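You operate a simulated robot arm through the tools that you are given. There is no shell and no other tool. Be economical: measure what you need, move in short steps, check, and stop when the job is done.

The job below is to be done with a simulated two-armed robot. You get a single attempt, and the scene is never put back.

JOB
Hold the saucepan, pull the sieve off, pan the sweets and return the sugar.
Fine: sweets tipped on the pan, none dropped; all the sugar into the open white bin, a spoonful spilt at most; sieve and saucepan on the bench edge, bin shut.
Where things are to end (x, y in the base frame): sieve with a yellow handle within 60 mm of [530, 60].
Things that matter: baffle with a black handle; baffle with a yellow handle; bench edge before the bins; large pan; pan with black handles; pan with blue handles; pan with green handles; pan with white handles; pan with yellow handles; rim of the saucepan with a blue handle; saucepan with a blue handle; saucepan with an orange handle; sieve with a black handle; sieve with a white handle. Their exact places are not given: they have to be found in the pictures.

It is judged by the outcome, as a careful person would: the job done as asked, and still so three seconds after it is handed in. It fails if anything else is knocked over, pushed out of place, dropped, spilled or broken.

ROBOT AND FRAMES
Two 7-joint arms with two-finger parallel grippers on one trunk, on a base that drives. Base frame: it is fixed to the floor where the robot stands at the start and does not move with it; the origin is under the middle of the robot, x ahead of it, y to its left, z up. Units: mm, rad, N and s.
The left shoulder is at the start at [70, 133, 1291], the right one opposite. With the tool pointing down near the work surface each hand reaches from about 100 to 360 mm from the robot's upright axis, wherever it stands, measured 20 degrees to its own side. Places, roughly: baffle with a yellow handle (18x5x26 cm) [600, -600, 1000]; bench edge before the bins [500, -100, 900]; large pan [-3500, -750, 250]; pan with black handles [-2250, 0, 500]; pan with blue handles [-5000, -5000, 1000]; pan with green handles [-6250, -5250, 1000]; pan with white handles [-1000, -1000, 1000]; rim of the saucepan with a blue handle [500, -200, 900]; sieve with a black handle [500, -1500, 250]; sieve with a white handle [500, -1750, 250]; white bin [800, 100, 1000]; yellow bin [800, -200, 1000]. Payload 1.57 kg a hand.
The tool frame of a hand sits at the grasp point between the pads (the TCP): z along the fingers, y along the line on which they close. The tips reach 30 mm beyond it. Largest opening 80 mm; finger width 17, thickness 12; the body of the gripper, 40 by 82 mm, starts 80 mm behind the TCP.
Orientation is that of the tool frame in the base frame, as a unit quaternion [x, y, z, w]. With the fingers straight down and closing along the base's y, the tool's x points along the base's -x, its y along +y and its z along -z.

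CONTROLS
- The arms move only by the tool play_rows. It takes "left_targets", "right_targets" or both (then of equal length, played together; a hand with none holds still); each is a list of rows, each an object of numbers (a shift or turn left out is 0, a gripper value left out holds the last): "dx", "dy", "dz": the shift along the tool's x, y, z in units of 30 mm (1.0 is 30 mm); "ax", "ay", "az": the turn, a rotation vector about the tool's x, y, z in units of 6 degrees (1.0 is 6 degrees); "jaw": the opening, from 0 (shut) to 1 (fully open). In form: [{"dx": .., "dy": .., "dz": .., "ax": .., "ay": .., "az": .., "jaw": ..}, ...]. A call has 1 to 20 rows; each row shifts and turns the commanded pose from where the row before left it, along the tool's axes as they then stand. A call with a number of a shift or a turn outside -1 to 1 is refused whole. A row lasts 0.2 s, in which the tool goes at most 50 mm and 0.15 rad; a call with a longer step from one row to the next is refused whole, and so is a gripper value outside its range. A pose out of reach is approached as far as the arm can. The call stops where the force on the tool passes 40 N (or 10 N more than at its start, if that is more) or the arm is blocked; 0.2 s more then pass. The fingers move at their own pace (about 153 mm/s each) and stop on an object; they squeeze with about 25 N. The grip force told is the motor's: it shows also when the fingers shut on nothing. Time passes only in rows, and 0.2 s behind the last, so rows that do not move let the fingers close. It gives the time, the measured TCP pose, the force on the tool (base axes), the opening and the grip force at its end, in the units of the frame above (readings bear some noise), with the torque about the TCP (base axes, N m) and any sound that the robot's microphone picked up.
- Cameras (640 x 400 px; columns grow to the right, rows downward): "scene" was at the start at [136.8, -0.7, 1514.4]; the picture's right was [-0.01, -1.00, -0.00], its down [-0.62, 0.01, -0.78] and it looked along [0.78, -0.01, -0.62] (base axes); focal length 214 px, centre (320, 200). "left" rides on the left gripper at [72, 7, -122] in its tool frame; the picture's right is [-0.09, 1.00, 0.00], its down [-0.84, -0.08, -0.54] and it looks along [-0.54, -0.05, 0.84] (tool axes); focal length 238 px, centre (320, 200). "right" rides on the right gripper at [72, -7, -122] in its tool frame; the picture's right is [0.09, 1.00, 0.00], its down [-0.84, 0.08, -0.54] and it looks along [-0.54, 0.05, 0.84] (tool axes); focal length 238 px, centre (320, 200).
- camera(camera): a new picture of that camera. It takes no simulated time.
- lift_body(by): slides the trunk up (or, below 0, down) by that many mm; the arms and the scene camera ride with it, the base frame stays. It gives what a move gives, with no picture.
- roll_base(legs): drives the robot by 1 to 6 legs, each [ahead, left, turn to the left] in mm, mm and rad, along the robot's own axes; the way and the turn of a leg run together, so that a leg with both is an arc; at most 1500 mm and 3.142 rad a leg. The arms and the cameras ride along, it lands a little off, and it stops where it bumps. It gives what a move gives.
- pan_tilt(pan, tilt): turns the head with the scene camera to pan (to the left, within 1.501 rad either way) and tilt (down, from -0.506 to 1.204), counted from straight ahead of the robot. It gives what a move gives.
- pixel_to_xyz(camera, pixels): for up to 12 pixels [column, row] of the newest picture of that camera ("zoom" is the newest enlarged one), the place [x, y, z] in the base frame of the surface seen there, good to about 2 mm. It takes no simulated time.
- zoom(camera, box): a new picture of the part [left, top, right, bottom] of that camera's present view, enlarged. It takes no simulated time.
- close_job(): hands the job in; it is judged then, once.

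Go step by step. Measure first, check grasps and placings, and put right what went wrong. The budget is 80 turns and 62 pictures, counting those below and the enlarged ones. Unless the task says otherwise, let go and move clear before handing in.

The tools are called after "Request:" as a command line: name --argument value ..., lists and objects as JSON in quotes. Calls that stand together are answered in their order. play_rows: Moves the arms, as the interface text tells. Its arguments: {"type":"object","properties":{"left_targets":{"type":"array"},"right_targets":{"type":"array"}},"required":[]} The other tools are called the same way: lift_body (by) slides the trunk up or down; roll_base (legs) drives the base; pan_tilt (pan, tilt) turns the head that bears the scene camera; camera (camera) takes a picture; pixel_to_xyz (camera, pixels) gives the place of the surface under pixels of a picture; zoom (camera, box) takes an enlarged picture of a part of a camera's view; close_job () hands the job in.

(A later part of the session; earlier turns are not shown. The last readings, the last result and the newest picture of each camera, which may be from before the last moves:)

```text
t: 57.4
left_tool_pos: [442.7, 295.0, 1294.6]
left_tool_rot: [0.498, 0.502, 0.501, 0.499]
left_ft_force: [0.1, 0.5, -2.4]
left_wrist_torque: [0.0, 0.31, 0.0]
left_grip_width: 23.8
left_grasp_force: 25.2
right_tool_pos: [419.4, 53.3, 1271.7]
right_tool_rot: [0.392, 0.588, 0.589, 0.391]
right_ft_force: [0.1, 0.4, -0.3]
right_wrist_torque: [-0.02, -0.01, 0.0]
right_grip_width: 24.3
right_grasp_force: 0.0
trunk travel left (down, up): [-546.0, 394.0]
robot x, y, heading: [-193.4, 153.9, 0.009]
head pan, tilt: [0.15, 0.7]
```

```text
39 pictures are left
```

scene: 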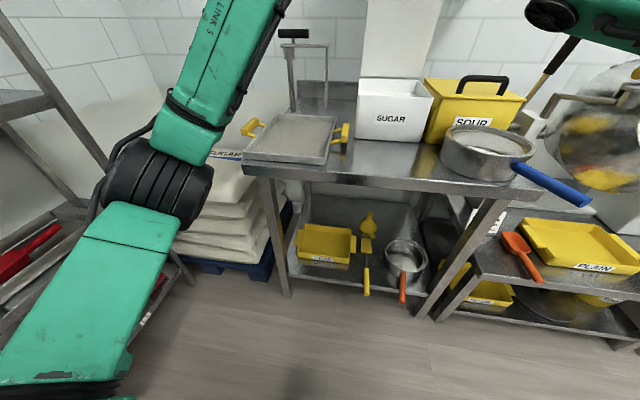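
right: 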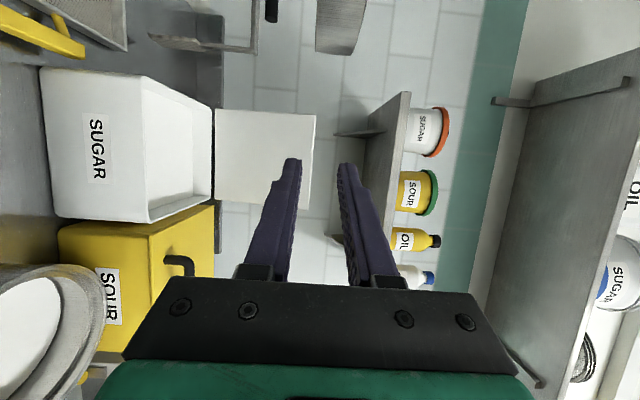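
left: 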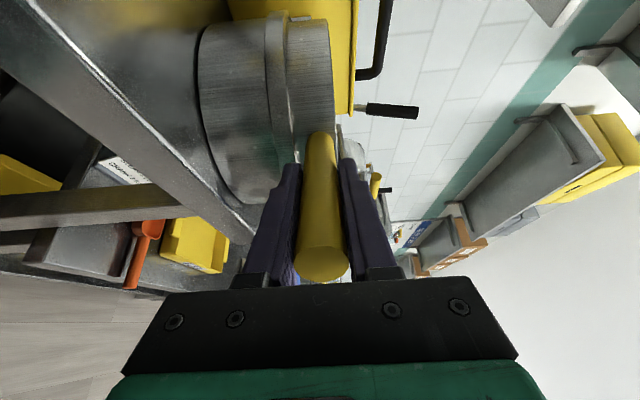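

The tray is clear under the arm; measure its corners and saucepan rim from this view.

Request:
pixel_to_xyz --camera "scene" --pixels '[[245, 155], [323, 161], [335, 119], [271, 115], [290, 138], [252, 127], [340, 132], [283, 158], [300, 118], [445, 148], [488, 126], [488, 150]]'

Request:
camera --camera "left"

```text
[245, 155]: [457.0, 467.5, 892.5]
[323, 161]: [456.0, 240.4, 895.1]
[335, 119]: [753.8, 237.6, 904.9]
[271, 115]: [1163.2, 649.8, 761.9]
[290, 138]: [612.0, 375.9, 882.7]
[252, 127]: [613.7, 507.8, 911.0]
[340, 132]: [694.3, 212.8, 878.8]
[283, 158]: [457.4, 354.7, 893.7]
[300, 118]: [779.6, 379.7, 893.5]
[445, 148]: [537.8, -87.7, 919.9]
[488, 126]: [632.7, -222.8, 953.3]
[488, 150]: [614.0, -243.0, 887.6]
```

```text
38 pictures are left
```

left: 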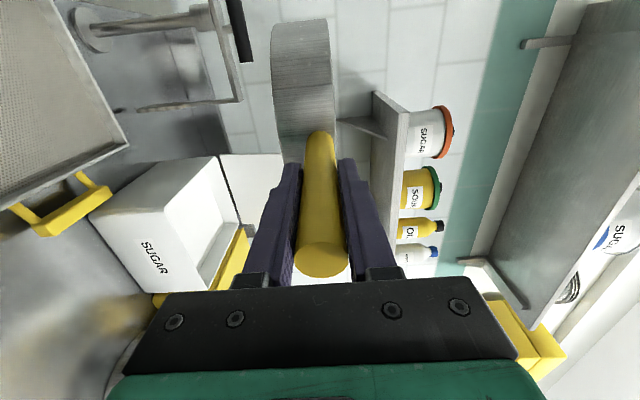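

Tray: x 457–765, y 237–475, surface z≈883; the sieve's bowl is centred ~165 mm ahead of the TCP. Lower 290 mm by the trunk so the lip will pour close to the tray.

Request:
lift_body --by -250

Request:
lift_body --by -42

Request:
pan_tilt --pan 0.2 --tilt 0.35

Request:
camera --camera "scene"

```text
t: 60.0
left_tool_pos: [443.2, 294.9, 1044.3]
left_tool_rot: [0.499, 0.502, 0.501, 0.498]
left_ft_force: [0.3, -0.9, -1.7]
left_wrist_torque: [-0.04, 0.31, -0.05]
left_grip_width: 23.8
left_grasp_force: 24.8
right_tool_pos: [419.0, 51.8, 1022.0]
right_tool_rot: [0.393, 0.588, 0.588, 0.392]
right_ft_force: [-0.2, -0.1, 0.2]
right_wrist_torque: [-0.02, 0.01, 0.0]
right_grip_width: 23.9
right_grasp_force: 0.1
trunk travel left (down, up): [-296.0, 644.0]
robot x, y, heading: [-196.4, 153.0, 0.009]
head pan, tilt: [0.15, 0.7]
```

```text
t: 60.8
left_tool_pos: [442.9, 295.4, 1002.5]
left_tool_rot: [0.499, 0.502, 0.5, 0.499]
left_ft_force: [0.0, -0.3, -2.7]
left_wrist_torque: [-0.02, 0.32, -0.02]
left_grip_width: 23.8
left_grasp_force: 24.9
right_tool_pos: [419.8, 53.3, 980.2]
right_tool_rot: [0.392, 0.588, 0.588, 0.393]
right_ft_force: [0.4, 0.2, -0.3]
right_wrist_torque: [-0.03, 0.03, 0.0]
right_grip_width: 24.1
right_grasp_force: 0.1
trunk travel left (down, up): [-254.0, 686.0]
robot x, y, heading: [-196.2, 153.5, 0.011]
head pan, tilt: [0.15, 0.7]
```

```text
t: 61.7
left_tool_pos: [441.9, 295.1, 1001.9]
left_tool_rot: [0.499, 0.502, 0.5, 0.499]
left_ft_force: [-0.4, 0.1, -2.3]
left_wrist_torque: [-0.01, 0.28, 0.01]
left_grip_width: 23.8
left_grasp_force: 24.9
right_tool_pos: [418.8, 52.4, 979.6]
right_tool_rot: [0.393, 0.588, 0.588, 0.392]
right_ft_force: [-0.7, -0.1, 0.3]
right_wrist_torque: [0.02, 0.01, -0.03]
right_grip_width: 24.1
right_grasp_force: 0.0
trunk travel left (down, up): [-254.0, 686.0]
robot x, y, heading: [-191.0, 153.7, 0.006]
head pan, tilt: [0.201, 0.351]
```

```text
37 pictures are left
```

scene: 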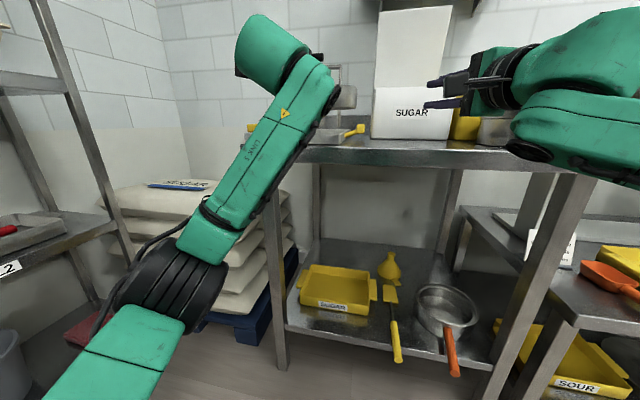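

The sieve is over the tray (hidden behind the arm). Tip slowly to the left, 36° first, and check.

Request:
play_rows --left_targets '[{"az": -0.4}, {"az": -0.4}, {"az": -0.4}, {"az": -0.4}, {"az": -0.3}, {"az": -0.3}, {"az": -0.3}, {"az": -0.3}, {"az": -0.3}, {"az": -0.3}, {"az": -0.3}, {"az": -0.3}, {"az": -0.3}, {"az": -0.3}, {"az": -0.3}, {"az": -0.3}, {"az": -0.3}, {}]'

Request:
camera --camera "left"

```text
t: 65.5
left_tool_pos: [442.9, 294.4, 1002.6]
left_tool_rot: [0.335, 0.623, 0.338, 0.621]
left_ft_force: [-0.5, -0.2, -1.6]
left_wrist_torque: [-0.03, 0.28, 0.01]
left_grip_width: 23.7
left_grasp_force: 25.0
right_tool_pos: [420.2, 53.2, 978.9]
right_tool_rot: [0.392, 0.588, 0.589, 0.392]
right_ft_force: [-0.5, 0.1, -0.1]
right_wrist_torque: [-0.02, 0.04, 0.0]
right_grip_width: 23.7
right_grasp_force: 0.0
trunk travel left (down, up): [-254.0, 686.0]
robot x, y, heading: [-195.3, 153.7, 0.01]
head pan, tilt: [0.201, 0.351]
```

```text
36 pictures are left
```

left: 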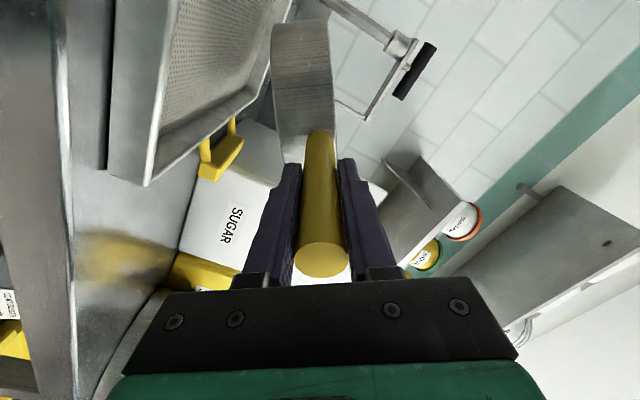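

Tilted ~33°, no sweets out yet (tray still empty in the left view). Continue to ~60°.

Request:
play_rows --left_targets '[{"az": -0.25}, {"az": -0.25}, {"az": -0.25}, {"az": -0.25}, {"az": -0.25}, {"az": -0.25}, {"az": -0.25}, {"az": -0.25}, {"az": -0.25}, {"az": -0.25}, {"az": -0.25}, {"az": -0.25}, {"az": -0.25}, {"az": -0.25}, {"az": -0.25}, {"az": -0.25}, {"az": -0.25}, {}]'

Request:
camera --camera "left"

```text
t: 69.3
left_tool_pos: [441.7, 295.3, 1001.9]
left_tool_rot: [0.19, 0.682, 0.193, 0.68]
left_ft_force: [-0.6, 0.6, -2.5]
left_wrist_torque: [0.0, 0.28, 0.0]
left_grip_width: 23.7
left_grasp_force: 25.0
right_tool_pos: [420.2, 52.2, 980.1]
right_tool_rot: [0.392, 0.588, 0.589, 0.392]
right_ft_force: [0.2, 0.7, -0.6]
right_wrist_torque: [-0.02, -0.02, 0.02]
right_grip_width: 23.7
right_grasp_force: 0.1
trunk travel left (down, up): [-254.0, 686.0]
robot x, y, heading: [-192.0, 154.8, 0.006]
head pan, tilt: [0.201, 0.351]
```

```text
35 pictures are left
```

left: 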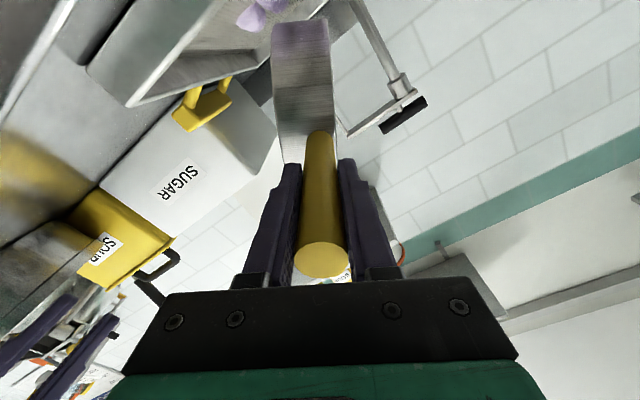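

Sweets are now running out onto the tray at ~60°. Continue slowly to ~100°, drifting slightly left to keep the lip over the tray.

Request:
play_rows --left_targets '[{"az": -0.25}, {"az": -0.25}, {"az": -0.25}, {"az": -0.25}, {"az": -0.3, "dy": 0.05}, {"az": -0.3, "dy": 0.05}, {"az": -0.3, "dy": 0.05}, {"az": -0.3, "dy": 0.05}, {"az": -0.3, "dy": 0.05}, {"az": -0.3, "dy": 0.05}, {"az": -0.4, "dy": 0.05}, {"az": -0.4, "dy": 0.05}, {"az": -0.4, "dy": 0.05}, {"az": -0.4, "dy": 0.05}, {"az": -0.5, "dy": 0.05}, {"az": -0.5, "dy": 0.05}, {"az": -0.5}, {"az": -0.5}, {"az": -0.5}, {}]'

Request:
camera --camera "left"

```text
t: 73.5
left_tool_pos: [443.2, 311.6, 1008.1]
left_tool_rot: [-0.063, 0.705, -0.06, 0.704]
left_ft_force: [0.3, -1.0, -2.3]
left_wrist_torque: [0.02, 0.3, 0.01]
left_grip_width: 23.4
left_grasp_force: 24.8
right_tool_pos: [420.5, 52.8, 979.9]
right_tool_rot: [0.392, 0.589, 0.588, 0.392]
right_ft_force: [0.2, -0.2, 0.0]
right_wrist_torque: [-0.01, 0.02, 0.0]
right_grip_width: 24.1
right_grasp_force: 0.1
trunk travel left (down, up): [-254.0, 686.0]
robot x, y, heading: [-197.5, 155.3, 0.008]
head pan, tilt: [0.201, 0.351]
```

```text
34 pictures are left
```

left: 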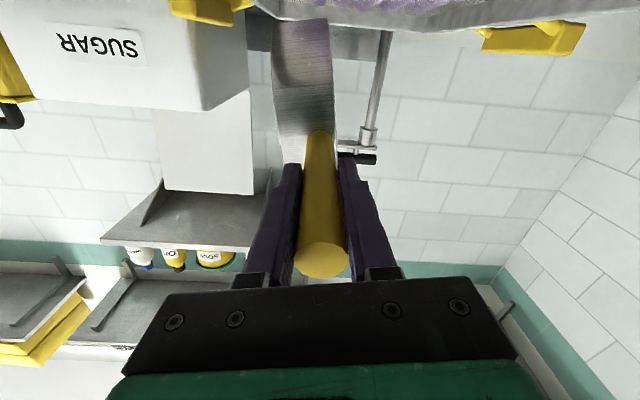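

Tilt is ~100°, most are on the tray. Go to ~150° to empty fully, then raise a little.

Request:
play_rows --left_targets '[{"az": -0.6}, {"az": -0.6}, {"az": -0.6}, {"az": -0.6}, {"az": -0.6}, {"az": -0.6}, {"az": -0.6}, {"az": -0.6}, {"az": -0.6}, {"az": -0.6}, {"az": -0.6}, {"az": -0.6}, {"az": -0.6}, {"az": -0.6}, {}, {}]'

Request:
lift_body --by 250

Request:
pan_tilt --pan 0.2 --tilt 0.7

Request:
camera --camera "scene"

```text
t: 76.9
left_tool_pos: [442.2, 311.5, 1006.0]
left_tool_rot: [-0.358, 0.611, -0.354, 0.611]
left_ft_force: [0.3, -0.2, -2.5]
left_wrist_torque: [0.04, 0.31, -0.02]
left_grip_width: 23.6
left_grasp_force: 25.3
right_tool_pos: [418.9, 52.3, 979.3]
right_tool_rot: [0.393, 0.588, 0.588, 0.393]
right_ft_force: [0.6, 0.4, 0.2]
right_wrist_torque: [0.01, -0.01, -0.02]
right_grip_width: 24.1
right_grasp_force: 0.1
trunk travel left (down, up): [-254.0, 686.0]
robot x, y, heading: [-193.2, 152.0, 0.013]
head pan, tilt: [0.201, 0.351]
```

```text
t: 79.4
left_tool_pos: [442.4, 312.8, 1257.7]
left_tool_rot: [-0.357, 0.611, -0.354, 0.612]
left_ft_force: [0.0, -0.4, -3.1]
left_wrist_torque: [0.02, 0.29, 0.04]
left_grip_width: 23.7
left_grasp_force: 25.6
right_tool_pos: [420.3, 51.6, 1229.5]
right_tool_rot: [0.393, 0.588, 0.588, 0.393]
right_ft_force: [0.3, -0.2, 0.2]
right_wrist_torque: [0.02, -0.01, -0.03]
right_grip_width: 24.0
right_grasp_force: 0.0
trunk travel left (down, up): [-504.0, 436.0]
robot x, y, heading: [-193.0, 152.3, 0.01]
head pan, tilt: [0.201, 0.351]
```

```text
t: 80.3
left_tool_pos: [442.0, 312.9, 1256.0]
left_tool_rot: [-0.358, 0.611, -0.354, 0.611]
left_ft_force: [-0.6, 0.0, -1.3]
left_wrist_torque: [0.0, 0.31, 0.02]
left_grip_width: 23.6
left_grasp_force: 25.2
right_tool_pos: [420.3, 52.8, 1229.7]
right_tool_rot: [0.392, 0.588, 0.589, 0.392]
right_ft_force: [0.2, 0.2, -0.3]
right_wrist_torque: [0.01, 0.0, 0.03]
right_grip_width: 23.8
right_grasp_force: 0.0
trunk travel left (down, up): [-504.0, 436.0]
robot x, y, heading: [-190.9, 152.5, 0.006]
head pan, tilt: [0.201, 0.7]
```

```text
33 pictures are left
```

scene: 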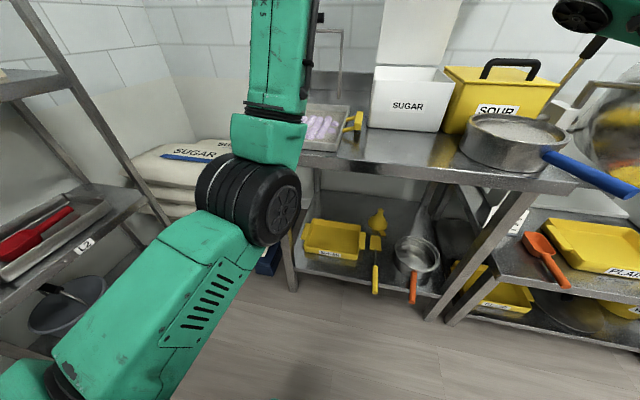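

Sweets are visible on the tray (322,125). Zoom in there.

Request:
zoom --camera "scene" --box '[230, 80, 390, 180]'

Request:
camera --camera "left"

```text
4.00 times, centred on (310, 130) of scene
```

zoom: 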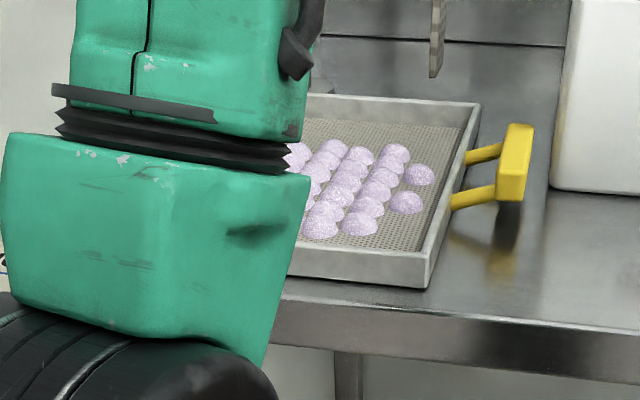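

```text
31 pictures are left
```

left: 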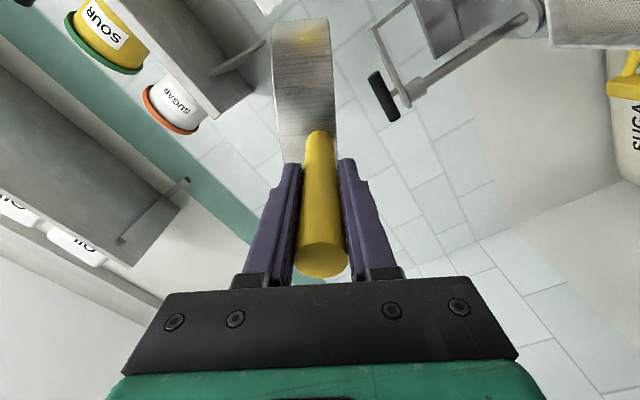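

All visible sweets rest within the tray rim and the sieve looks empty. Roll the sieve upright again and raise the right hand clear of the blue handle's region.

Request:
play_rows --left_targets '[{"az": 1}, {"az": 1}, {"az": 1}, {"az": 1}, {"az": 1}, {"az": 1}, {"az": 1}, {"az": 1}, {"az": 1}, {"az": 1}, {"az": 1}, {"az": 1}, {"az": 1}, {"az": 1}, {"az": 1}, {"az": 1}, {"az": 1}, {"az": 1}, {"az": 1}, {"az": 1}]'

Request:
play_rows --left_targets '[{"az": 1}, {"az": 1}, {"az": 1}, {"az": 1}, {"az": 1}, {"az": 0.05}, {}]' --right_targets '[{"dy": 0.7}, {"dy": 0.7}, {"dy": 0.7}, {"dy": 0.7}, {"dy": 0.7}, {}, {}]'

Request:
roll_base --legs '[[-80, 0, 0], [0, -252, 0]]'

Request:
camera --camera "scene"

```text
t: 84.5
left_tool_pos: [443.2, 312.2, 1256.3]
left_tool_rot: [0.351, 0.615, 0.353, 0.612]
left_ft_force: [0.2, -0.1, -2.4]
left_wrist_torque: [-0.02, 0.25, 0.0]
left_grip_width: 23.5
left_grasp_force: 25.0
right_tool_pos: [419.6, 53.6, 1228.2]
right_tool_rot: [0.392, 0.589, 0.588, 0.393]
right_ft_force: [-0.9, -0.3, -1.2]
right_wrist_torque: [-0.04, -0.03, 0.03]
right_grip_width: 24.0
right_grasp_force: 0.1
trunk travel left (down, up): [-504.0, 436.0]
robot x, y, heading: [-194.6, 156.6, 0.011]
head pan, tilt: [0.201, 0.7]
```

```text
t: 86.1
left_tool_pos: [442.5, 311.6, 1257.1]
left_tool_rot: [0.499, 0.502, 0.5, 0.498]
left_ft_force: [0.2, -0.5, -2.3]
left_wrist_torque: [-0.01, 0.27, -0.01]
left_grip_width: 23.5
left_grasp_force: 24.6
right_tool_pos: [418.9, 51.5, 1282.0]
right_tool_rot: [0.393, 0.588, 0.588, 0.393]
right_ft_force: [0.6, 0.3, -0.4]
right_wrist_torque: [-0.02, -0.05, -0.01]
right_grip_width: 24.1
right_grasp_force: 0.1
right hand out of reach, approached as far as the arm can: row 3, 4, 5
trunk travel left (down, up): [-504.0, 436.0]
robot x, y, heading: [-193.1, 155.2, 0.005]
head pan, tilt: [0.201, 0.7]
```

```text
t: 88.6
left_tool_pos: [367.6, 56.5, 1257.1]
left_tool_rot: [0.498, 0.502, 0.5, 0.499]
left_ft_force: [1.3, -0.1, -2.0]
left_wrist_torque: [0.0, 0.31, 0.02]
left_grip_width: 24.0
left_grasp_force: 25.4
right_tool_pos: [343.1, -204.5, 1282.6]
right_tool_rot: [0.393, 0.588, 0.588, 0.392]
right_ft_force: [0.8, -0.3, -0.2]
right_wrist_torque: [-0.02, 0.0, 0.0]
right_grip_width: 23.9
right_grasp_force: 0.0
trunk travel left (down, up): [-504.0, 436.0]
robot x, y, heading: [-270.4, -99.8, 0.014]
head pan, tilt: [0.201, 0.7]
```

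```text
30 pictures are left
```

scene: 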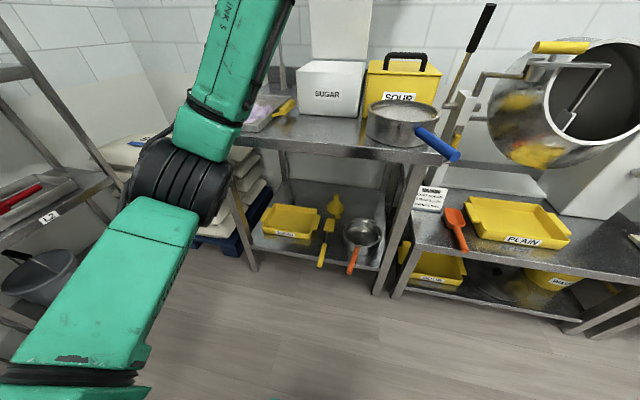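

The saucepan is well visible; measure its handle now, and lower the left arm 150 mm over the bench's free space.

Request:
pixel_to_xyz --camera "scene" --pixels '[[419, 131], [435, 143], [453, 156], [405, 103], [370, 112], [436, 113], [404, 122], [404, 140]]'

Request:
play_rows --left_targets '[{"dy": -0.7}, {"dy": -0.7}, {"dy": -0.7}, {"dy": -0.7}, {"dy": -0.7}, {"dy": -0.7}, {"dy": -0.7}, {}]'

Request:
lift_body --by -165

Request:
camera --camera "left"

```text
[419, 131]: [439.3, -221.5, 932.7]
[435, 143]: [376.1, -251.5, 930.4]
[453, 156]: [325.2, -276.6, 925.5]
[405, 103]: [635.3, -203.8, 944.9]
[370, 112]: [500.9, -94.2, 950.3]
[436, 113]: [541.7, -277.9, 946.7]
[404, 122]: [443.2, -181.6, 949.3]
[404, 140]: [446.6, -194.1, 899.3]
```

```text
t: 90.4
left_tool_pos: [366.4, 57.7, 1109.2]
left_tool_rot: [0.498, 0.503, 0.5, 0.499]
left_ft_force: [0.8, -0.4, -3.2]
left_wrist_torque: [-0.01, 0.31, 0.0]
left_grip_width: 23.4
left_grasp_force: 25.5
right_tool_pos: [341.7, -204.3, 1283.2]
right_tool_rot: [0.392, 0.588, 0.589, 0.392]
right_ft_force: [0.2, 0.1, 0.4]
right_wrist_torque: [0.03, 0.01, 0.01]
right_grip_width: 23.9
right_grasp_force: 0.0
trunk travel left (down, up): [-504.0, 436.0]
robot x, y, heading: [-268.3, -105.0, 0.01]
head pan, tilt: [0.201, 0.7]
```

```text
t: 92.2
left_tool_pos: [367.5, 56.6, 945.7]
left_tool_rot: [0.499, 0.503, 0.5, 0.499]
left_ft_force: [0.4, 0.5, -2.1]
left_wrist_torque: [-0.03, 0.33, 0.03]
left_grip_width: 23.9
left_grasp_force: 24.7
right_tool_pos: [341.4, -204.0, 1117.1]
right_tool_rot: [0.393, 0.589, 0.588, 0.392]
right_ft_force: [0.0, 0.6, -0.1]
right_wrist_torque: [-0.02, -0.01, 0.02]
right_grip_width: 23.9
right_grasp_force: 0.0
trunk travel left (down, up): [-339.0, 601.0]
robot x, y, heading: [-269.6, -103.3, 0.006]
head pan, tilt: [0.201, 0.7]
```

```text
29 pictures are left
```

left: 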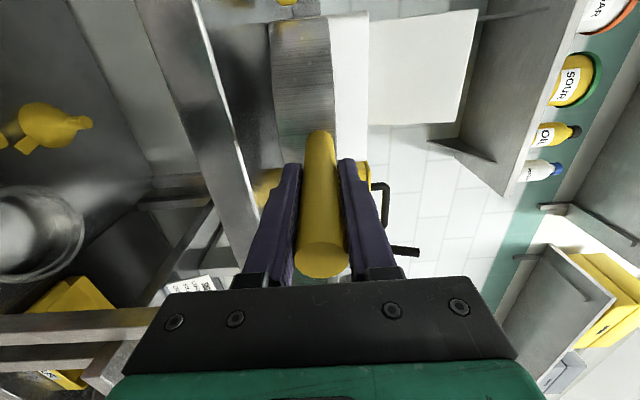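

The sieve bottom is slightly above the bench. Lower in small steps until touch.

Request:
play_rows --left_targets '[{"dy": -0.15}, {"dy": -0.15}, {"dy": -0.15}, {"dy": -0.1}, {}]'

Request:
zoom --camera "left" --box '[180, 0, 380, 170]'

```text
t: 93.5
left_tool_pos: [368.5, 56.8, 927.7]
left_tool_rot: [0.499, 0.502, 0.5, 0.499]
left_ft_force: [-0.5, -0.2, -1.6]
left_wrist_torque: [-0.02, 0.32, 0.02]
left_grip_width: 23.6
left_grasp_force: 25.6
right_tool_pos: [341.9, -204.9, 1117.4]
right_tool_rot: [0.393, 0.588, 0.588, 0.393]
right_ft_force: [0.5, -0.2, -0.5]
right_wrist_torque: [-0.01, -0.01, 0.01]
right_grip_width: 23.9
right_grasp_force: 0.0
trunk travel left (down, up): [-339.0, 601.0]
robot x, y, heading: [-266.6, -105.7, 0.008]
head pan, tilt: [0.201, 0.7]
```

```text
2.35 times, centred on (280, 85) of left
```

zoom: 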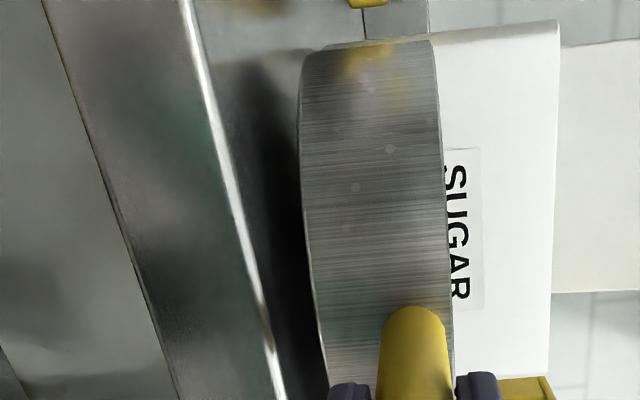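

Still ~10 mm to go by the shadow. Continue gently.

Request:
play_rows --left_targets '[{"dy": -0.1}, {"dy": -0.1}, {"dy": -0.07}, {"dy": -0.07}, {"dy": -0.07}, {}]'

```text
t: 94.8
left_tool_pos: [366.7, 57.5, 916.1]
left_tool_rot: [0.498, 0.503, 0.501, 0.498]
left_ft_force: [0.3, -0.3, -0.2]
left_wrist_torque: [-0.11, 0.05, 0.06]
left_grip_width: 23.6
left_grasp_force: 24.8
right_tool_pos: [342.2, -204.1, 1117.9]
right_tool_rot: [0.392, 0.588, 0.588, 0.393]
right_ft_force: [-0.8, 0.1, -0.9]
right_wrist_torque: [0.0, -0.02, 0.04]
right_grip_width: 24.1
right_grasp_force: 0.2
trunk travel left (down, up): [-339.0, 601.0]
robot x, y, heading: [-268.5, -103.3, 0.012]
head pan, tilt: [0.201, 0.7]
```

Weight is now carried by the bench (torque fell to 0.05). Release and back the base away.

Request:
play_rows --left_targets '[{"dy": -0.04}, {"jaw": 0.9}, {}, {}, {}]'

Request:
roll_base --legs '[[-150, 0, 0]]'

Request:
pan_tilt --pan 0.0 --tilt 0.3

Request:
camera --camera "scene"

```text
t: 96.0
left_tool_pos: [366.1, 57.1, 917.0]
left_tool_rot: [0.499, 0.502, 0.5, 0.499]
left_ft_force: [0.6, 0.1, 0.7]
left_wrist_torque: [0.01, 0.01, 0.0]
left_grip_width: 72.2
left_grasp_force: 0.1
right_tool_pos: [342.1, -203.9, 1116.7]
right_tool_rot: [0.392, 0.588, 0.588, 0.392]
right_ft_force: [-0.5, -0.5, 0.0]
right_wrist_torque: [0.01, 0.03, 0.0]
right_grip_width: 24.1
right_grasp_force: 0.0
trunk travel left (down, up): [-339.0, 601.0]
robot x, y, heading: [-265.4, -102.8, 0.013]
head pan, tilt: [0.201, 0.7]
```

```text
t: 97.4
left_tool_pos: [214.7, 54.4, 916.7]
left_tool_rot: [0.499, 0.5, 0.501, 0.5]
left_ft_force: [0.1, 0.0, 0.8]
left_wrist_torque: [0.02, -0.01, 0.02]
left_grip_width: 72.1
left_grasp_force: 0.1
right_tool_pos: [190.4, -207.3, 1118.2]
right_tool_rot: [0.393, 0.587, 0.589, 0.393]
right_ft_force: [0.1, -0.8, 0.7]
right_wrist_torque: [-0.01, 0.0, -0.01]
right_grip_width: 23.9
right_grasp_force: 0.0
trunk travel left (down, up): [-339.0, 601.0]
robot x, y, heading: [-419.7, -103.3, 0.009]
head pan, tilt: [0.201, 0.7]
```

```text
t: 98.3
left_tool_pos: [215.9, 54.4, 917.4]
left_tool_rot: [0.5, 0.501, 0.5, 0.5]
left_ft_force: [0.7, 0.2, -0.3]
left_wrist_torque: [0.0, -0.01, 0.0]
left_grip_width: 71.9
left_grasp_force: 0.0
right_tool_pos: [191.3, -209.1, 1116.8]
right_tool_rot: [0.393, 0.587, 0.589, 0.393]
right_ft_force: [-0.8, -1.3, -0.3]
right_wrist_torque: [-0.02, 0.02, 0.0]
right_grip_width: 23.8
right_grasp_force: 0.1
trunk travel left (down, up): [-339.0, 601.0]
robot x, y, heading: [-420.1, -104.4, 0.005]
head pan, tilt: [0.0, 0.3]
```

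```text
27 pictures are left
```

scene: 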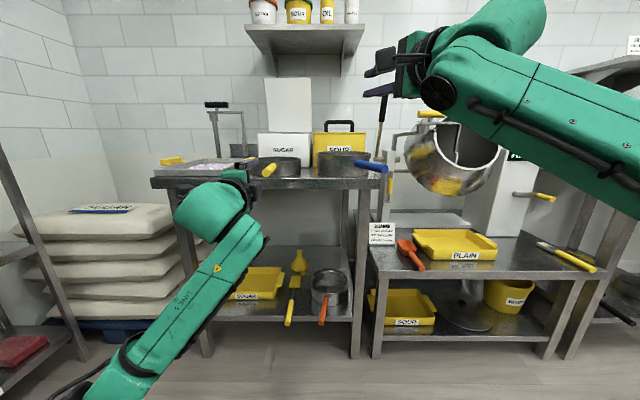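

The sieve stands upright on the bench edge near (278,167). Now raise the left hand clear, lower the right to handle height with jaws open, and shift the base right 46 mm.

Request:
play_rows --left_targets '[{"dy": 0.7, "jaw": 0.3}, {"dy": 0.7}, {"dy": 0.7}, {"dy": 0.7}, {"dy": 0.7}, {"dy": 0.7}, {"dy": 0.7}, {"dy": 0.7}, {"dy": 0.7}, {}]' --right_targets '[{"dy": -0.7, "jaw": 1}, {"dy": -0.7}, {"dy": -0.7}, {"dy": -0.7}, {"dy": -0.7}, {"dy": -0.7}, {"dy": -0.7}, {"dy": -0.7}, {"dy": -0.8}, {}]'

Request:
roll_base --legs '[[0, -46, 0]]'

Request:
camera --camera "right"

Request:
zoom --camera "scene" --box '[230, 110, 450, 250]'

```text
t: 100.5
left_tool_pos: [219.2, 55.4, 1106.1]
left_tool_rot: [0.5, 0.501, 0.499, 0.5]
left_ft_force: [0.1, 0.2, 0.1]
left_wrist_torque: [-0.01, -0.02, -0.03]
left_grip_width: 23.9
left_grasp_force: 0.1
right_tool_pos: [191.4, -204.4, 925.0]
right_tool_rot: [0.393, 0.588, 0.587, 0.393]
right_ft_force: [0.6, -0.2, 0.4]
right_wrist_torque: [-0.01, 0.02, 0.01]
right_grip_width: 80.2
right_grasp_force: 0.1
trunk travel left (down, up): [-339.0, 601.0]
robot x, y, heading: [-420.2, -105.2, 0.007]
head pan, tilt: [0.0, 0.3]
```

```text
t: 101.4
left_tool_pos: [219.1, 6.5, 1107.6]
left_tool_rot: [0.5, 0.5, 0.5, 0.499]
left_ft_force: [0.0, 0.5, -0.4]
left_wrist_torque: [-0.01, -0.02, 0.04]
left_grip_width: 23.8
left_grasp_force: 0.0
right_tool_pos: [192.2, -253.3, 926.9]
right_tool_rot: [0.393, 0.587, 0.588, 0.394]
right_ft_force: [0.2, -1.2, -0.2]
right_wrist_torque: [0.03, 0.03, -0.01]
right_grip_width: 79.8
right_grasp_force: 0.0
trunk travel left (down, up): [-339.0, 601.0]
robot x, y, heading: [-417.8, -150.1, 0.005]
head pan, tilt: [0.0, 0.3]
```

```text
26 pictures are left
```

right: 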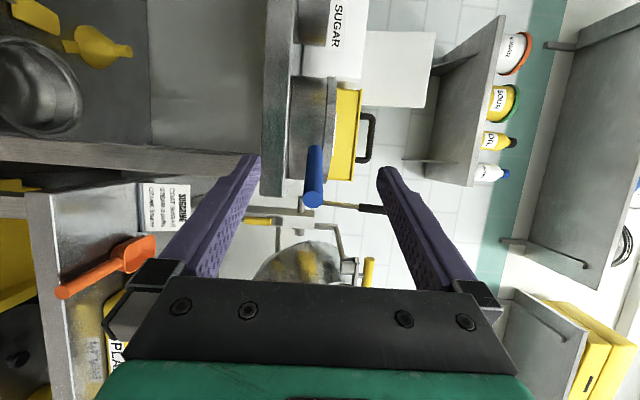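

```text
2.86 times, centred on (340, 180) of scene
```

zoom: 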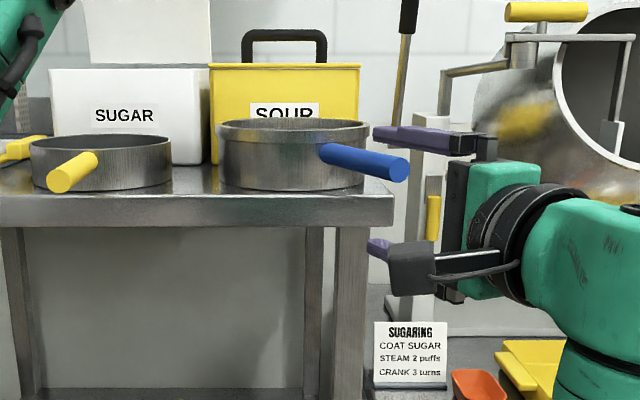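

Blue handle end is at right px (313,198), zoom (400,168). Measure it and the sieve.

Request:
pixel_to_xyz --camera "zoom" --pixels '[[399, 168], [330, 152], [360, 158], [350, 148], [378, 152], [55, 180], [92, 158], [35, 155], [170, 150], [100, 180], [100, 138], [290, 170]]'

Request:
pixel_to_xyz --camera "right" --pixels '[[313, 198], [315, 165]]'

```text
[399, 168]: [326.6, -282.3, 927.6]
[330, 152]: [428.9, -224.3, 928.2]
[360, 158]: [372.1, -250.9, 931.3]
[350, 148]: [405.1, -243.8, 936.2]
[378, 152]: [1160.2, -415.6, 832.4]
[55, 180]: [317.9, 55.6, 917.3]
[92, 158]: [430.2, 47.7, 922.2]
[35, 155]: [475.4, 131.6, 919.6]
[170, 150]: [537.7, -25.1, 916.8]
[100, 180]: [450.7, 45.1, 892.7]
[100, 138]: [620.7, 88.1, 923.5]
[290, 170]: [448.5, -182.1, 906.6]
```

```text
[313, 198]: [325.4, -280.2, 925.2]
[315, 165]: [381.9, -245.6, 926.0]
```

Sieve centre ≈(536,54): good. The blue axis at x=388 is y≈−254, and the right TCP is at y −253, so drive straight ahead 196 mm and trim.

Request:
roll_base --legs '[[196, 0, 0]]'

Request:
camera --camera "right"

Request:
pixel_to_xyz --camera "right" --pixels '[[320, 140], [320, 180], [320, 220], [318, 260]]'

```text
t: 103.0
left_tool_pos: [417.1, 14.2, 1105.9]
left_tool_rot: [0.499, 0.502, 0.501, 0.498]
left_ft_force: [-0.2, 0.0, -0.8]
left_wrist_torque: [-0.02, 0.01, -0.04]
left_grip_width: 24.1
left_grasp_force: 0.1
right_tool_pos: [391.2, -246.0, 925.9]
right_tool_rot: [0.392, 0.589, 0.588, 0.393]
right_ft_force: [0.4, -0.9, -0.2]
right_wrist_torque: [0.03, -0.02, 0.02]
right_grip_width: 80.0
right_grasp_force: 0.0
trunk travel left (down, up): [-339.0, 601.0]
robot x, y, heading: [-220.5, -148.9, 0.01]
head pan, tilt: [0.0, 0.3]
```

```text
24 pictures are left
```

right: 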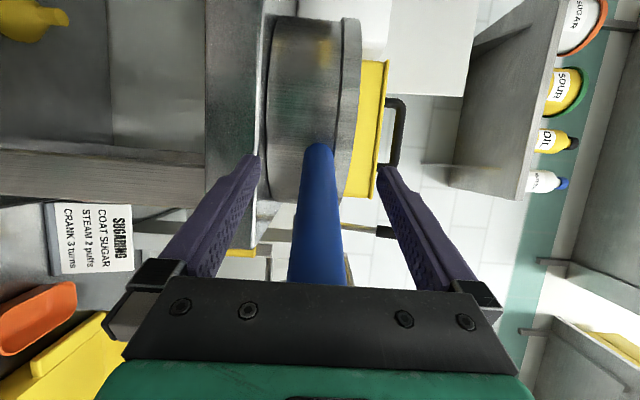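

```text
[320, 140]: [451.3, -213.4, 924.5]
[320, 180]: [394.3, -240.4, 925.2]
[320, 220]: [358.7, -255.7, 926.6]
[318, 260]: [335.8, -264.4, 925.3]
```

Axis is ~8 mm right of the TCP. Shift right 8 mm and close.

Request:
play_rows --right_targets '[{"dx": -0.28}, {}, {"jaw": 0}, {}, {}, {}]'

```text
t: 104.4
left_tool_pos: [416.8, 14.6, 1106.9]
left_tool_rot: [0.498, 0.503, 0.501, 0.499]
left_ft_force: [-0.1, 0.7, 0.5]
left_wrist_torque: [0.01, -0.01, 0.0]
left_grip_width: 23.9
left_grasp_force: 0.0
right_tool_pos: [393.3, -254.5, 924.8]
right_tool_rot: [0.391, 0.588, 0.59, 0.391]
right_ft_force: [-4.1, -0.3, -1.6]
right_wrist_torque: [-0.3, 0.59, 0.1]
right_grip_width: 24.7
right_grasp_force: 25.0
trunk travel left (down, up): [-339.0, 601.0]
robot x, y, heading: [-223.5, -152.6, 0.011]
head pan, tilt: [0.0, 0.3]
```

Held (24.7 mm). Lift 40 mm with the trunk and check for slip.

Request:
lift_body --by 40

Request:
camera --camera "scene"

Request:
camera --camera "right"

```text
t: 105.2
left_tool_pos: [415.6, 14.0, 1146.0]
left_tool_rot: [0.499, 0.502, 0.501, 0.498]
left_ft_force: [-0.1, 0.9, -0.3]
left_wrist_torque: [0.0, -0.04, -0.01]
left_grip_width: 24.0
left_grasp_force: 0.1
right_tool_pos: [393.5, -252.9, 966.5]
right_tool_rot: [0.392, 0.588, 0.589, 0.392]
right_ft_force: [0.6, 0.2, -3.4]
right_wrist_torque: [-0.24, 0.57, 0.02]
right_grip_width: 24.6
right_grasp_force: 25.1
trunk travel left (down, up): [-379.0, 561.0]
robot x, y, heading: [-220.6, -147.2, 0.009]
head pan, tilt: [0.0, 0.3]
```

```text
23 pictures are left
```

scene: 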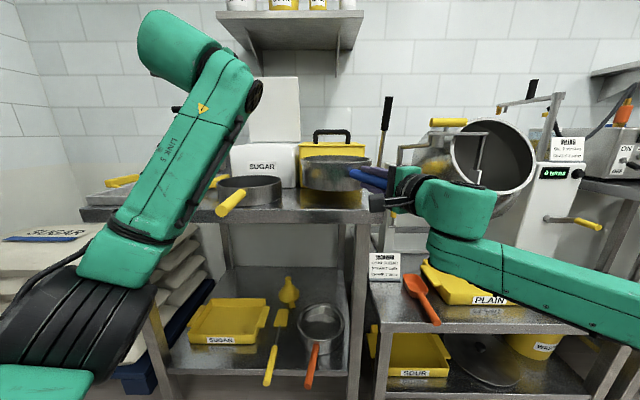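

```text
22 pictures are left
```

right: 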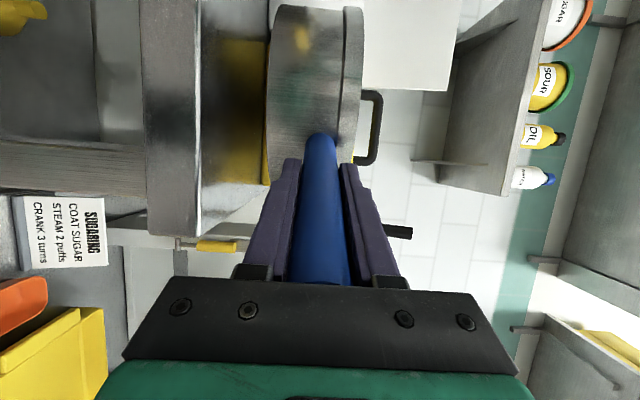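

The saucepan is held level, light (≈3.5 N). Raise 180 mm, back off 90 mm and turn the handle straight ahead (yaw −23°).

Request:
lift_body --by 185

Request:
roll_base --legs '[[-90, 0, 0]]'

Request:
play_rows --right_targets '[{"ay": -0.5}, {"ay": -0.5}, {"ay": -0.5}, {"ay": -0.5}, {"ay": -0.5}, {"ay": -0.5}, {"ay": -0.5}, {"ay": -0.3}, {}]'

Request:
pan_tilt --pan -0.1 --tilt 0.5

Request:
camera --camera "scene"

```text
t: 107.3
left_tool_pos: [417.0, 15.1, 1330.9]
left_tool_rot: [0.499, 0.502, 0.5, 0.498]
left_ft_force: [0.9, 0.6, 0.4]
left_wrist_torque: [0.0, 0.02, 0.02]
left_grip_width: 24.1
left_grasp_force: 0.1
right_tool_pos: [394.2, -252.9, 1151.0]
right_tool_rot: [0.392, 0.588, 0.589, 0.392]
right_ft_force: [0.1, 0.2, -3.5]
right_wrist_torque: [-0.26, 0.54, -0.01]
right_grip_width: 24.9
right_grasp_force: 25.1
trunk travel left (down, up): [-564.0, 376.0]
robot x, y, heading: [-218.2, -151.6, 0.013]
head pan, tilt: [0.0, 0.3]
```

```text
t: 108.4
left_tool_pos: [326.4, 12.6, 1331.2]
left_tool_rot: [0.499, 0.503, 0.5, 0.499]
left_ft_force: [-0.7, 0.3, 0.4]
left_wrist_torque: [-0.01, 0.01, 0.01]
left_grip_width: 24.0
left_grasp_force: 0.0
right_tool_pos: [303.2, -255.5, 1150.1]
right_tool_rot: [0.393, 0.588, 0.589, 0.391]
right_ft_force: [0.3, 0.0, -4.2]
right_wrist_torque: [-0.23, 0.55, 0.05]
right_grip_width: 25.0
right_grasp_force: 24.6
trunk travel left (down, up): [-564.0, 376.0]
robot x, y, heading: [-312.0, -148.7, 0.009]
head pan, tilt: [0.0, 0.3]
```

```text
t: 110.4
left_tool_pos: [326.3, 12.7, 1330.1]
left_tool_rot: [0.499, 0.503, 0.499, 0.499]
left_ft_force: [-0.2, -1.1, -0.8]
left_wrist_torque: [-0.02, 0.03, 0.04]
left_grip_width: 24.0
left_grasp_force: 0.1
right_tool_pos: [302.3, -260.4, 1165.5]
right_tool_rot: [0.502, 0.502, 0.496, 0.5]
right_ft_force: [0.5, -0.5, -5.1]
right_wrist_torque: [-0.04, 0.62, -0.01]
right_grip_width: 24.6
right_grasp_force: 24.3
right hand out of reach, approached as far as the arm can: row 5, 6, 7
trunk travel left (down, up): [-564.0, 376.0]
robot x, y, heading: [-312.0, -149.4, 0.014]
head pan, tilt: [0.0, 0.3]
```

```text
t: 111.1
left_tool_pos: [326.6, 11.7, 1329.6]
left_tool_rot: [0.499, 0.503, 0.5, 0.499]
left_ft_force: [0.3, -0.1, 0.2]
left_wrist_torque: [0.04, 0.0, -0.03]
left_grip_width: 23.9
left_grasp_force: 0.0
right_tool_pos: [302.0, -261.2, 1165.4]
right_tool_rot: [0.502, 0.502, 0.497, 0.499]
right_ft_force: [-1.5, -0.3, -3.9]
right_wrist_torque: [-0.05, 0.59, 0.0]
right_grip_width: 24.9
right_grasp_force: 24.8
trunk travel left (down, up): [-564.0, 376.0]
robot x, y, heading: [-313.2, -146.7, 0.009]
head pan, tilt: [-0.099, 0.499]
```

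```text
21 pictures are left
```

scene: 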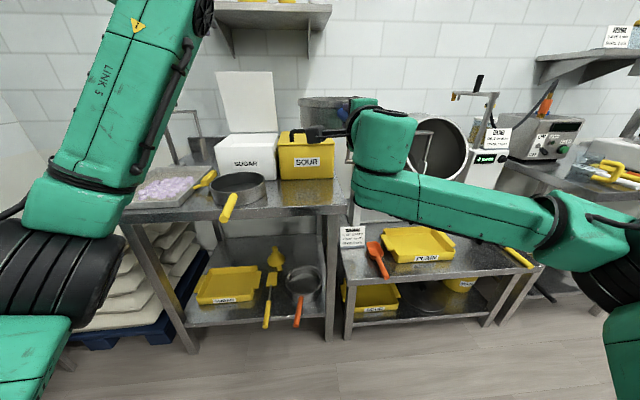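

Yaw is now 0 and the pan remains level; the arm sits at its low-reach limit, so raise the arm 36 mm and lower the trunk to compensate, then drive left 296 mm.

Request:
play_rows --right_targets '[{"dy": 0.4}, {"dy": 0.4}, {"dy": 0.4}, {}]'

Request:
lift_body --by -52

Request:
roll_base --legs '[[0, 296, 0]]'

Request:
camera --camera "scene"

```text
t: 112.1
left_tool_pos: [327.8, 12.2, 1330.6]
left_tool_rot: [0.499, 0.503, 0.501, 0.498]
left_ft_force: [0.5, -0.3, 0.1]
left_wrist_torque: [0.03, 0.0, 0.01]
left_grip_width: 23.9
left_grasp_force: 0.1
right_tool_pos: [302.4, -259.6, 1201.3]
right_tool_rot: [0.501, 0.5, 0.5, 0.5]
right_ft_force: [-0.4, -0.8, -4.5]
right_wrist_torque: [-0.01, 0.58, -0.03]
right_grip_width: 24.8
right_grasp_force: 24.9
trunk travel left (down, up): [-564.0, 376.0]
robot x, y, heading: [-310.9, -151.9, 0.012]
head pan, tilt: [-0.099, 0.499]
```

```text
t: 113.0
left_tool_pos: [325.6, 13.1, 1278.0]
left_tool_rot: [0.499, 0.502, 0.5, 0.499]
left_ft_force: [0.6, -0.2, 0.0]
left_wrist_torque: [0.02, -0.01, 0.0]
left_grip_width: 24.2
left_grasp_force: 0.1
right_tool_pos: [301.8, -259.6, 1150.1]
right_tool_rot: [0.501, 0.499, 0.5, 0.5]
right_ft_force: [0.2, 0.6, -4.1]
right_wrist_torque: [0.0, 0.6, -0.03]
right_grip_width: 24.8
right_grasp_force: 24.7
trunk travel left (down, up): [-512.0, 428.0]
robot x, y, heading: [-315.3, -153.5, 0.009]
head pan, tilt: [-0.099, 0.499]
```

```text
t: 115.1
left_tool_pos: [321.3, 310.6, 1278.5]
left_tool_rot: [0.497, 0.504, 0.502, 0.497]
left_ft_force: [0.2, -0.4, -0.2]
left_wrist_torque: [0.01, 0.05, -0.01]
left_grip_width: 24.0
left_grasp_force: 0.1
right_tool_pos: [299.8, 37.8, 1148.5]
right_tool_rot: [0.499, 0.502, 0.501, 0.499]
right_ft_force: [-0.2, 1.2, -3.8]
right_wrist_torque: [-0.03, 0.6, 0.02]
right_grip_width: 24.4
right_grasp_force: 25.2
trunk travel left (down, up): [-512.0, 428.0]
robot x, y, heading: [-316.7, 144.6, 0.018]
head pan, tilt: [-0.099, 0.499]
```

```text
20 pictures are left
```

scene: 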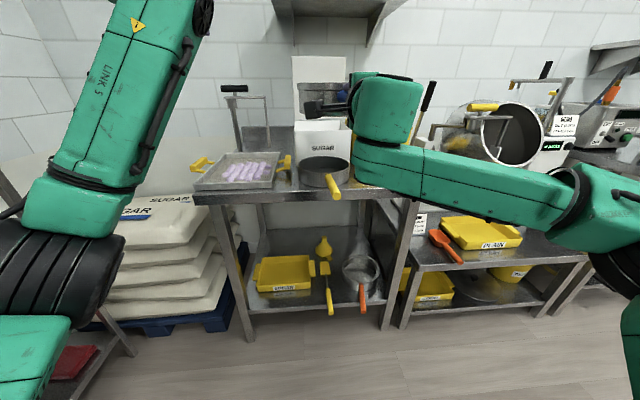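

Before driving 280 mm ahead, check clearances: sacks front versus left elbow, and the lid.

Request:
pixel_to_xyz --camera "scene" --pixels '[[150, 200], [170, 235], [200, 325], [100, 260], [130, 220], [60, 205], [310, 65], [300, 62], [340, 62], [415, 170], [560, 210], [590, 250]]'

```text
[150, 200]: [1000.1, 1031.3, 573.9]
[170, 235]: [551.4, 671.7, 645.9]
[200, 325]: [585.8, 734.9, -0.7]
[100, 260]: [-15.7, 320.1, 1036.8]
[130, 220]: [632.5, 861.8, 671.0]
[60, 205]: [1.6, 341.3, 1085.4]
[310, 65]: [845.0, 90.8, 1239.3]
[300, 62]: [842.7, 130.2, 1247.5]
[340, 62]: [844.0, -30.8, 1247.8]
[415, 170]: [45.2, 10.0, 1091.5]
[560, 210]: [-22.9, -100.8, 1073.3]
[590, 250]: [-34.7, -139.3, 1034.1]
```

Elbows are above 1 m and far behind the bench; sacks start at x≈550. Drive ahead 282.

Request:
roll_base --legs '[[282, 0, -0.01]]'

Request:
camera --camera "scene"

Request:
camera --camera "right"

```text
t: 117.1
left_tool_pos: [615.1, 306.6, 1279.3]
left_tool_rot: [0.5, 0.501, 0.499, 0.5]
left_ft_force: [0.5, -0.9, 1.2]
left_wrist_torque: [-0.01, -0.01, 0.02]
left_grip_width: 24.0
left_grasp_force: 0.0
right_tool_pos: [589.7, 34.8, 1149.0]
right_tool_rot: [0.503, 0.498, 0.498, 0.501]
right_ft_force: [0.0, -0.7, -4.6]
right_wrist_torque: [0.01, 0.61, 0.0]
right_grip_width: 24.8
right_grasp_force: 24.8
trunk travel left (down, up): [-512.0, 428.0]
robot x, y, heading: [-24.1, 146.2, 0.002]
head pan, tilt: [-0.099, 0.499]
```

```text
19 pictures are left
```

scene: 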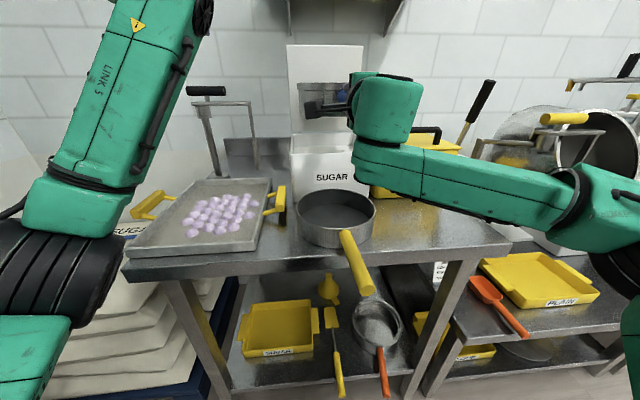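

```text
18 pictures are left
```

right: 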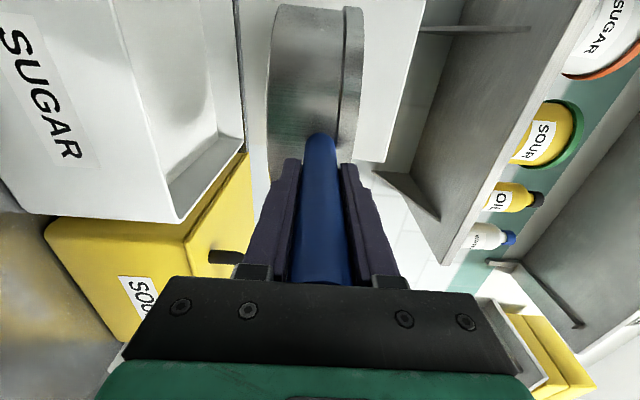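

All sweets are on the tray and the sieve is empty. The saucepan is over the bin (centre ≈(752,35)); pull 8 mm back from the lid, then tip slowly left ~50°.

Request:
play_rows --right_targets '[{"dz": -0.27}, {"az": -0.4}, {"az": -0.4}, {"az": -0.4}, {"az": -0.4}, {"az": -0.4}, {"az": -0.4}, {"az": -0.4}, {"az": -0.4}, {"az": -0.4}, {"az": -0.4}, {"az": -0.4}, {"az": -0.4}, {"az": -0.4}, {"az": -0.4}, {"az": -0.4}, {"az": -0.4}, {"az": -0.4}, {"az": -0.4}, {}]'

Request:
camera --camera "scene"

Request:
camera --camera "right"

```text
t: 121.3
left_tool_pos: [614.9, 307.3, 1277.7]
left_tool_rot: [0.5, 0.501, 0.5, 0.499]
left_ft_force: [0.6, 0.1, -0.3]
left_wrist_torque: [0.01, 0.0, 0.04]
left_grip_width: 23.9
left_grasp_force: 0.1
right_tool_pos: [581.9, 34.5, 1150.0]
right_tool_rot: [0.283, 0.649, 0.278, 0.65]
right_ft_force: [0.0, 0.5, -4.2]
right_wrist_torque: [0.05, 0.61, -0.03]
right_grip_width: 24.6
right_grasp_force: 25.4
trunk travel left (down, up): [-512.0, 428.0]
robot x, y, heading: [-25.6, 146.5, 0.008]
head pan, tilt: [-0.099, 0.499]
```

```text
17 pictures are left
```

scene: 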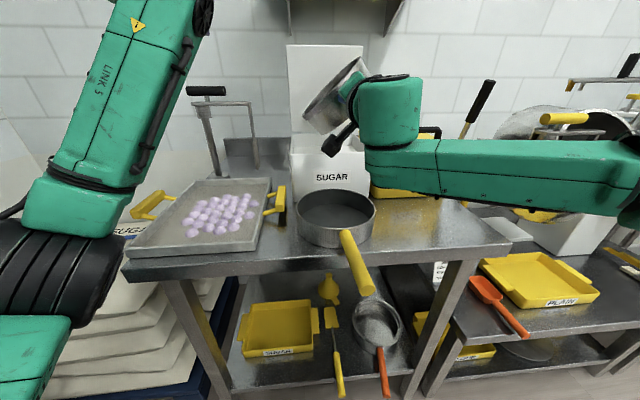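

```text
16 pictures are left
```

right: 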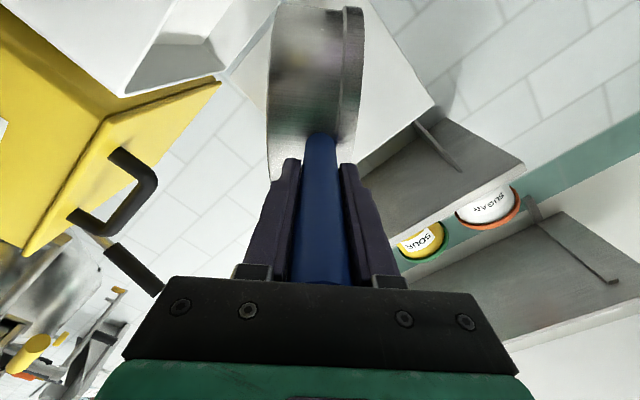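

Tilt ~43°, lip inside the bin's width (px 305–365 versus bin 291–365). Continue slowly to ~85°.

Request:
play_rows --right_targets '[{"az": -0.35}, {"az": -0.35}, {"az": -0.35}, {"az": -0.35}, {"az": -0.35}, {"az": -0.35}, {"az": -0.35}, {"az": -0.35}, {"az": -0.35}, {"az": -0.35}, {"az": -0.35}, {"az": -0.35}, {"az": -0.35}, {"az": -0.35}, {"az": -0.35}, {"az": -0.35}, {"az": -0.35}, {"az": -0.35}, {"az": -0.35}, {}]'

Request:
zoom --camera "scene" --box '[260, 40, 440, 220]'

```text
t: 125.5
left_tool_pos: [614.8, 305.8, 1278.8]
left_tool_rot: [0.5, 0.502, 0.499, 0.499]
left_ft_force: [1.0, 0.4, -0.1]
left_wrist_torque: [-0.02, 0.01, -0.02]
left_grip_width: 24.1
left_grasp_force: 0.0
right_tool_pos: [581.7, 34.3, 1148.9]
right_tool_rot: [0.045, 0.706, 0.04, 0.705]
right_ft_force: [0.6, -0.4, -5.4]
right_wrist_torque: [0.08, 0.62, 0.01]
right_grip_width: 25.0
right_grasp_force: 25.2
trunk travel left (down, up): [-512.0, 428.0]
robot x, y, heading: [-23.6, 146.0, 0.009]
head pan, tilt: [-0.099, 0.499]
```

```text
2.22 times, centred on (350, 130) of scene
```

zoom: 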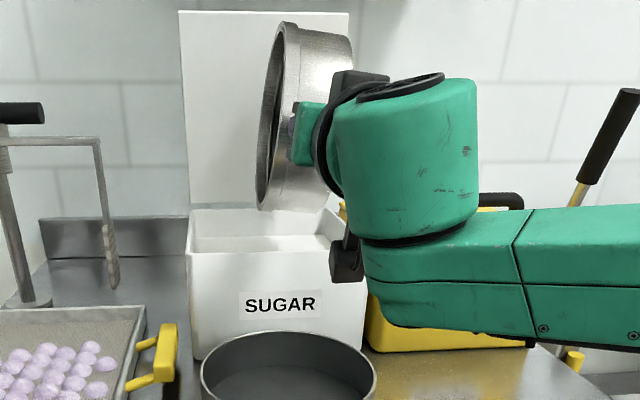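

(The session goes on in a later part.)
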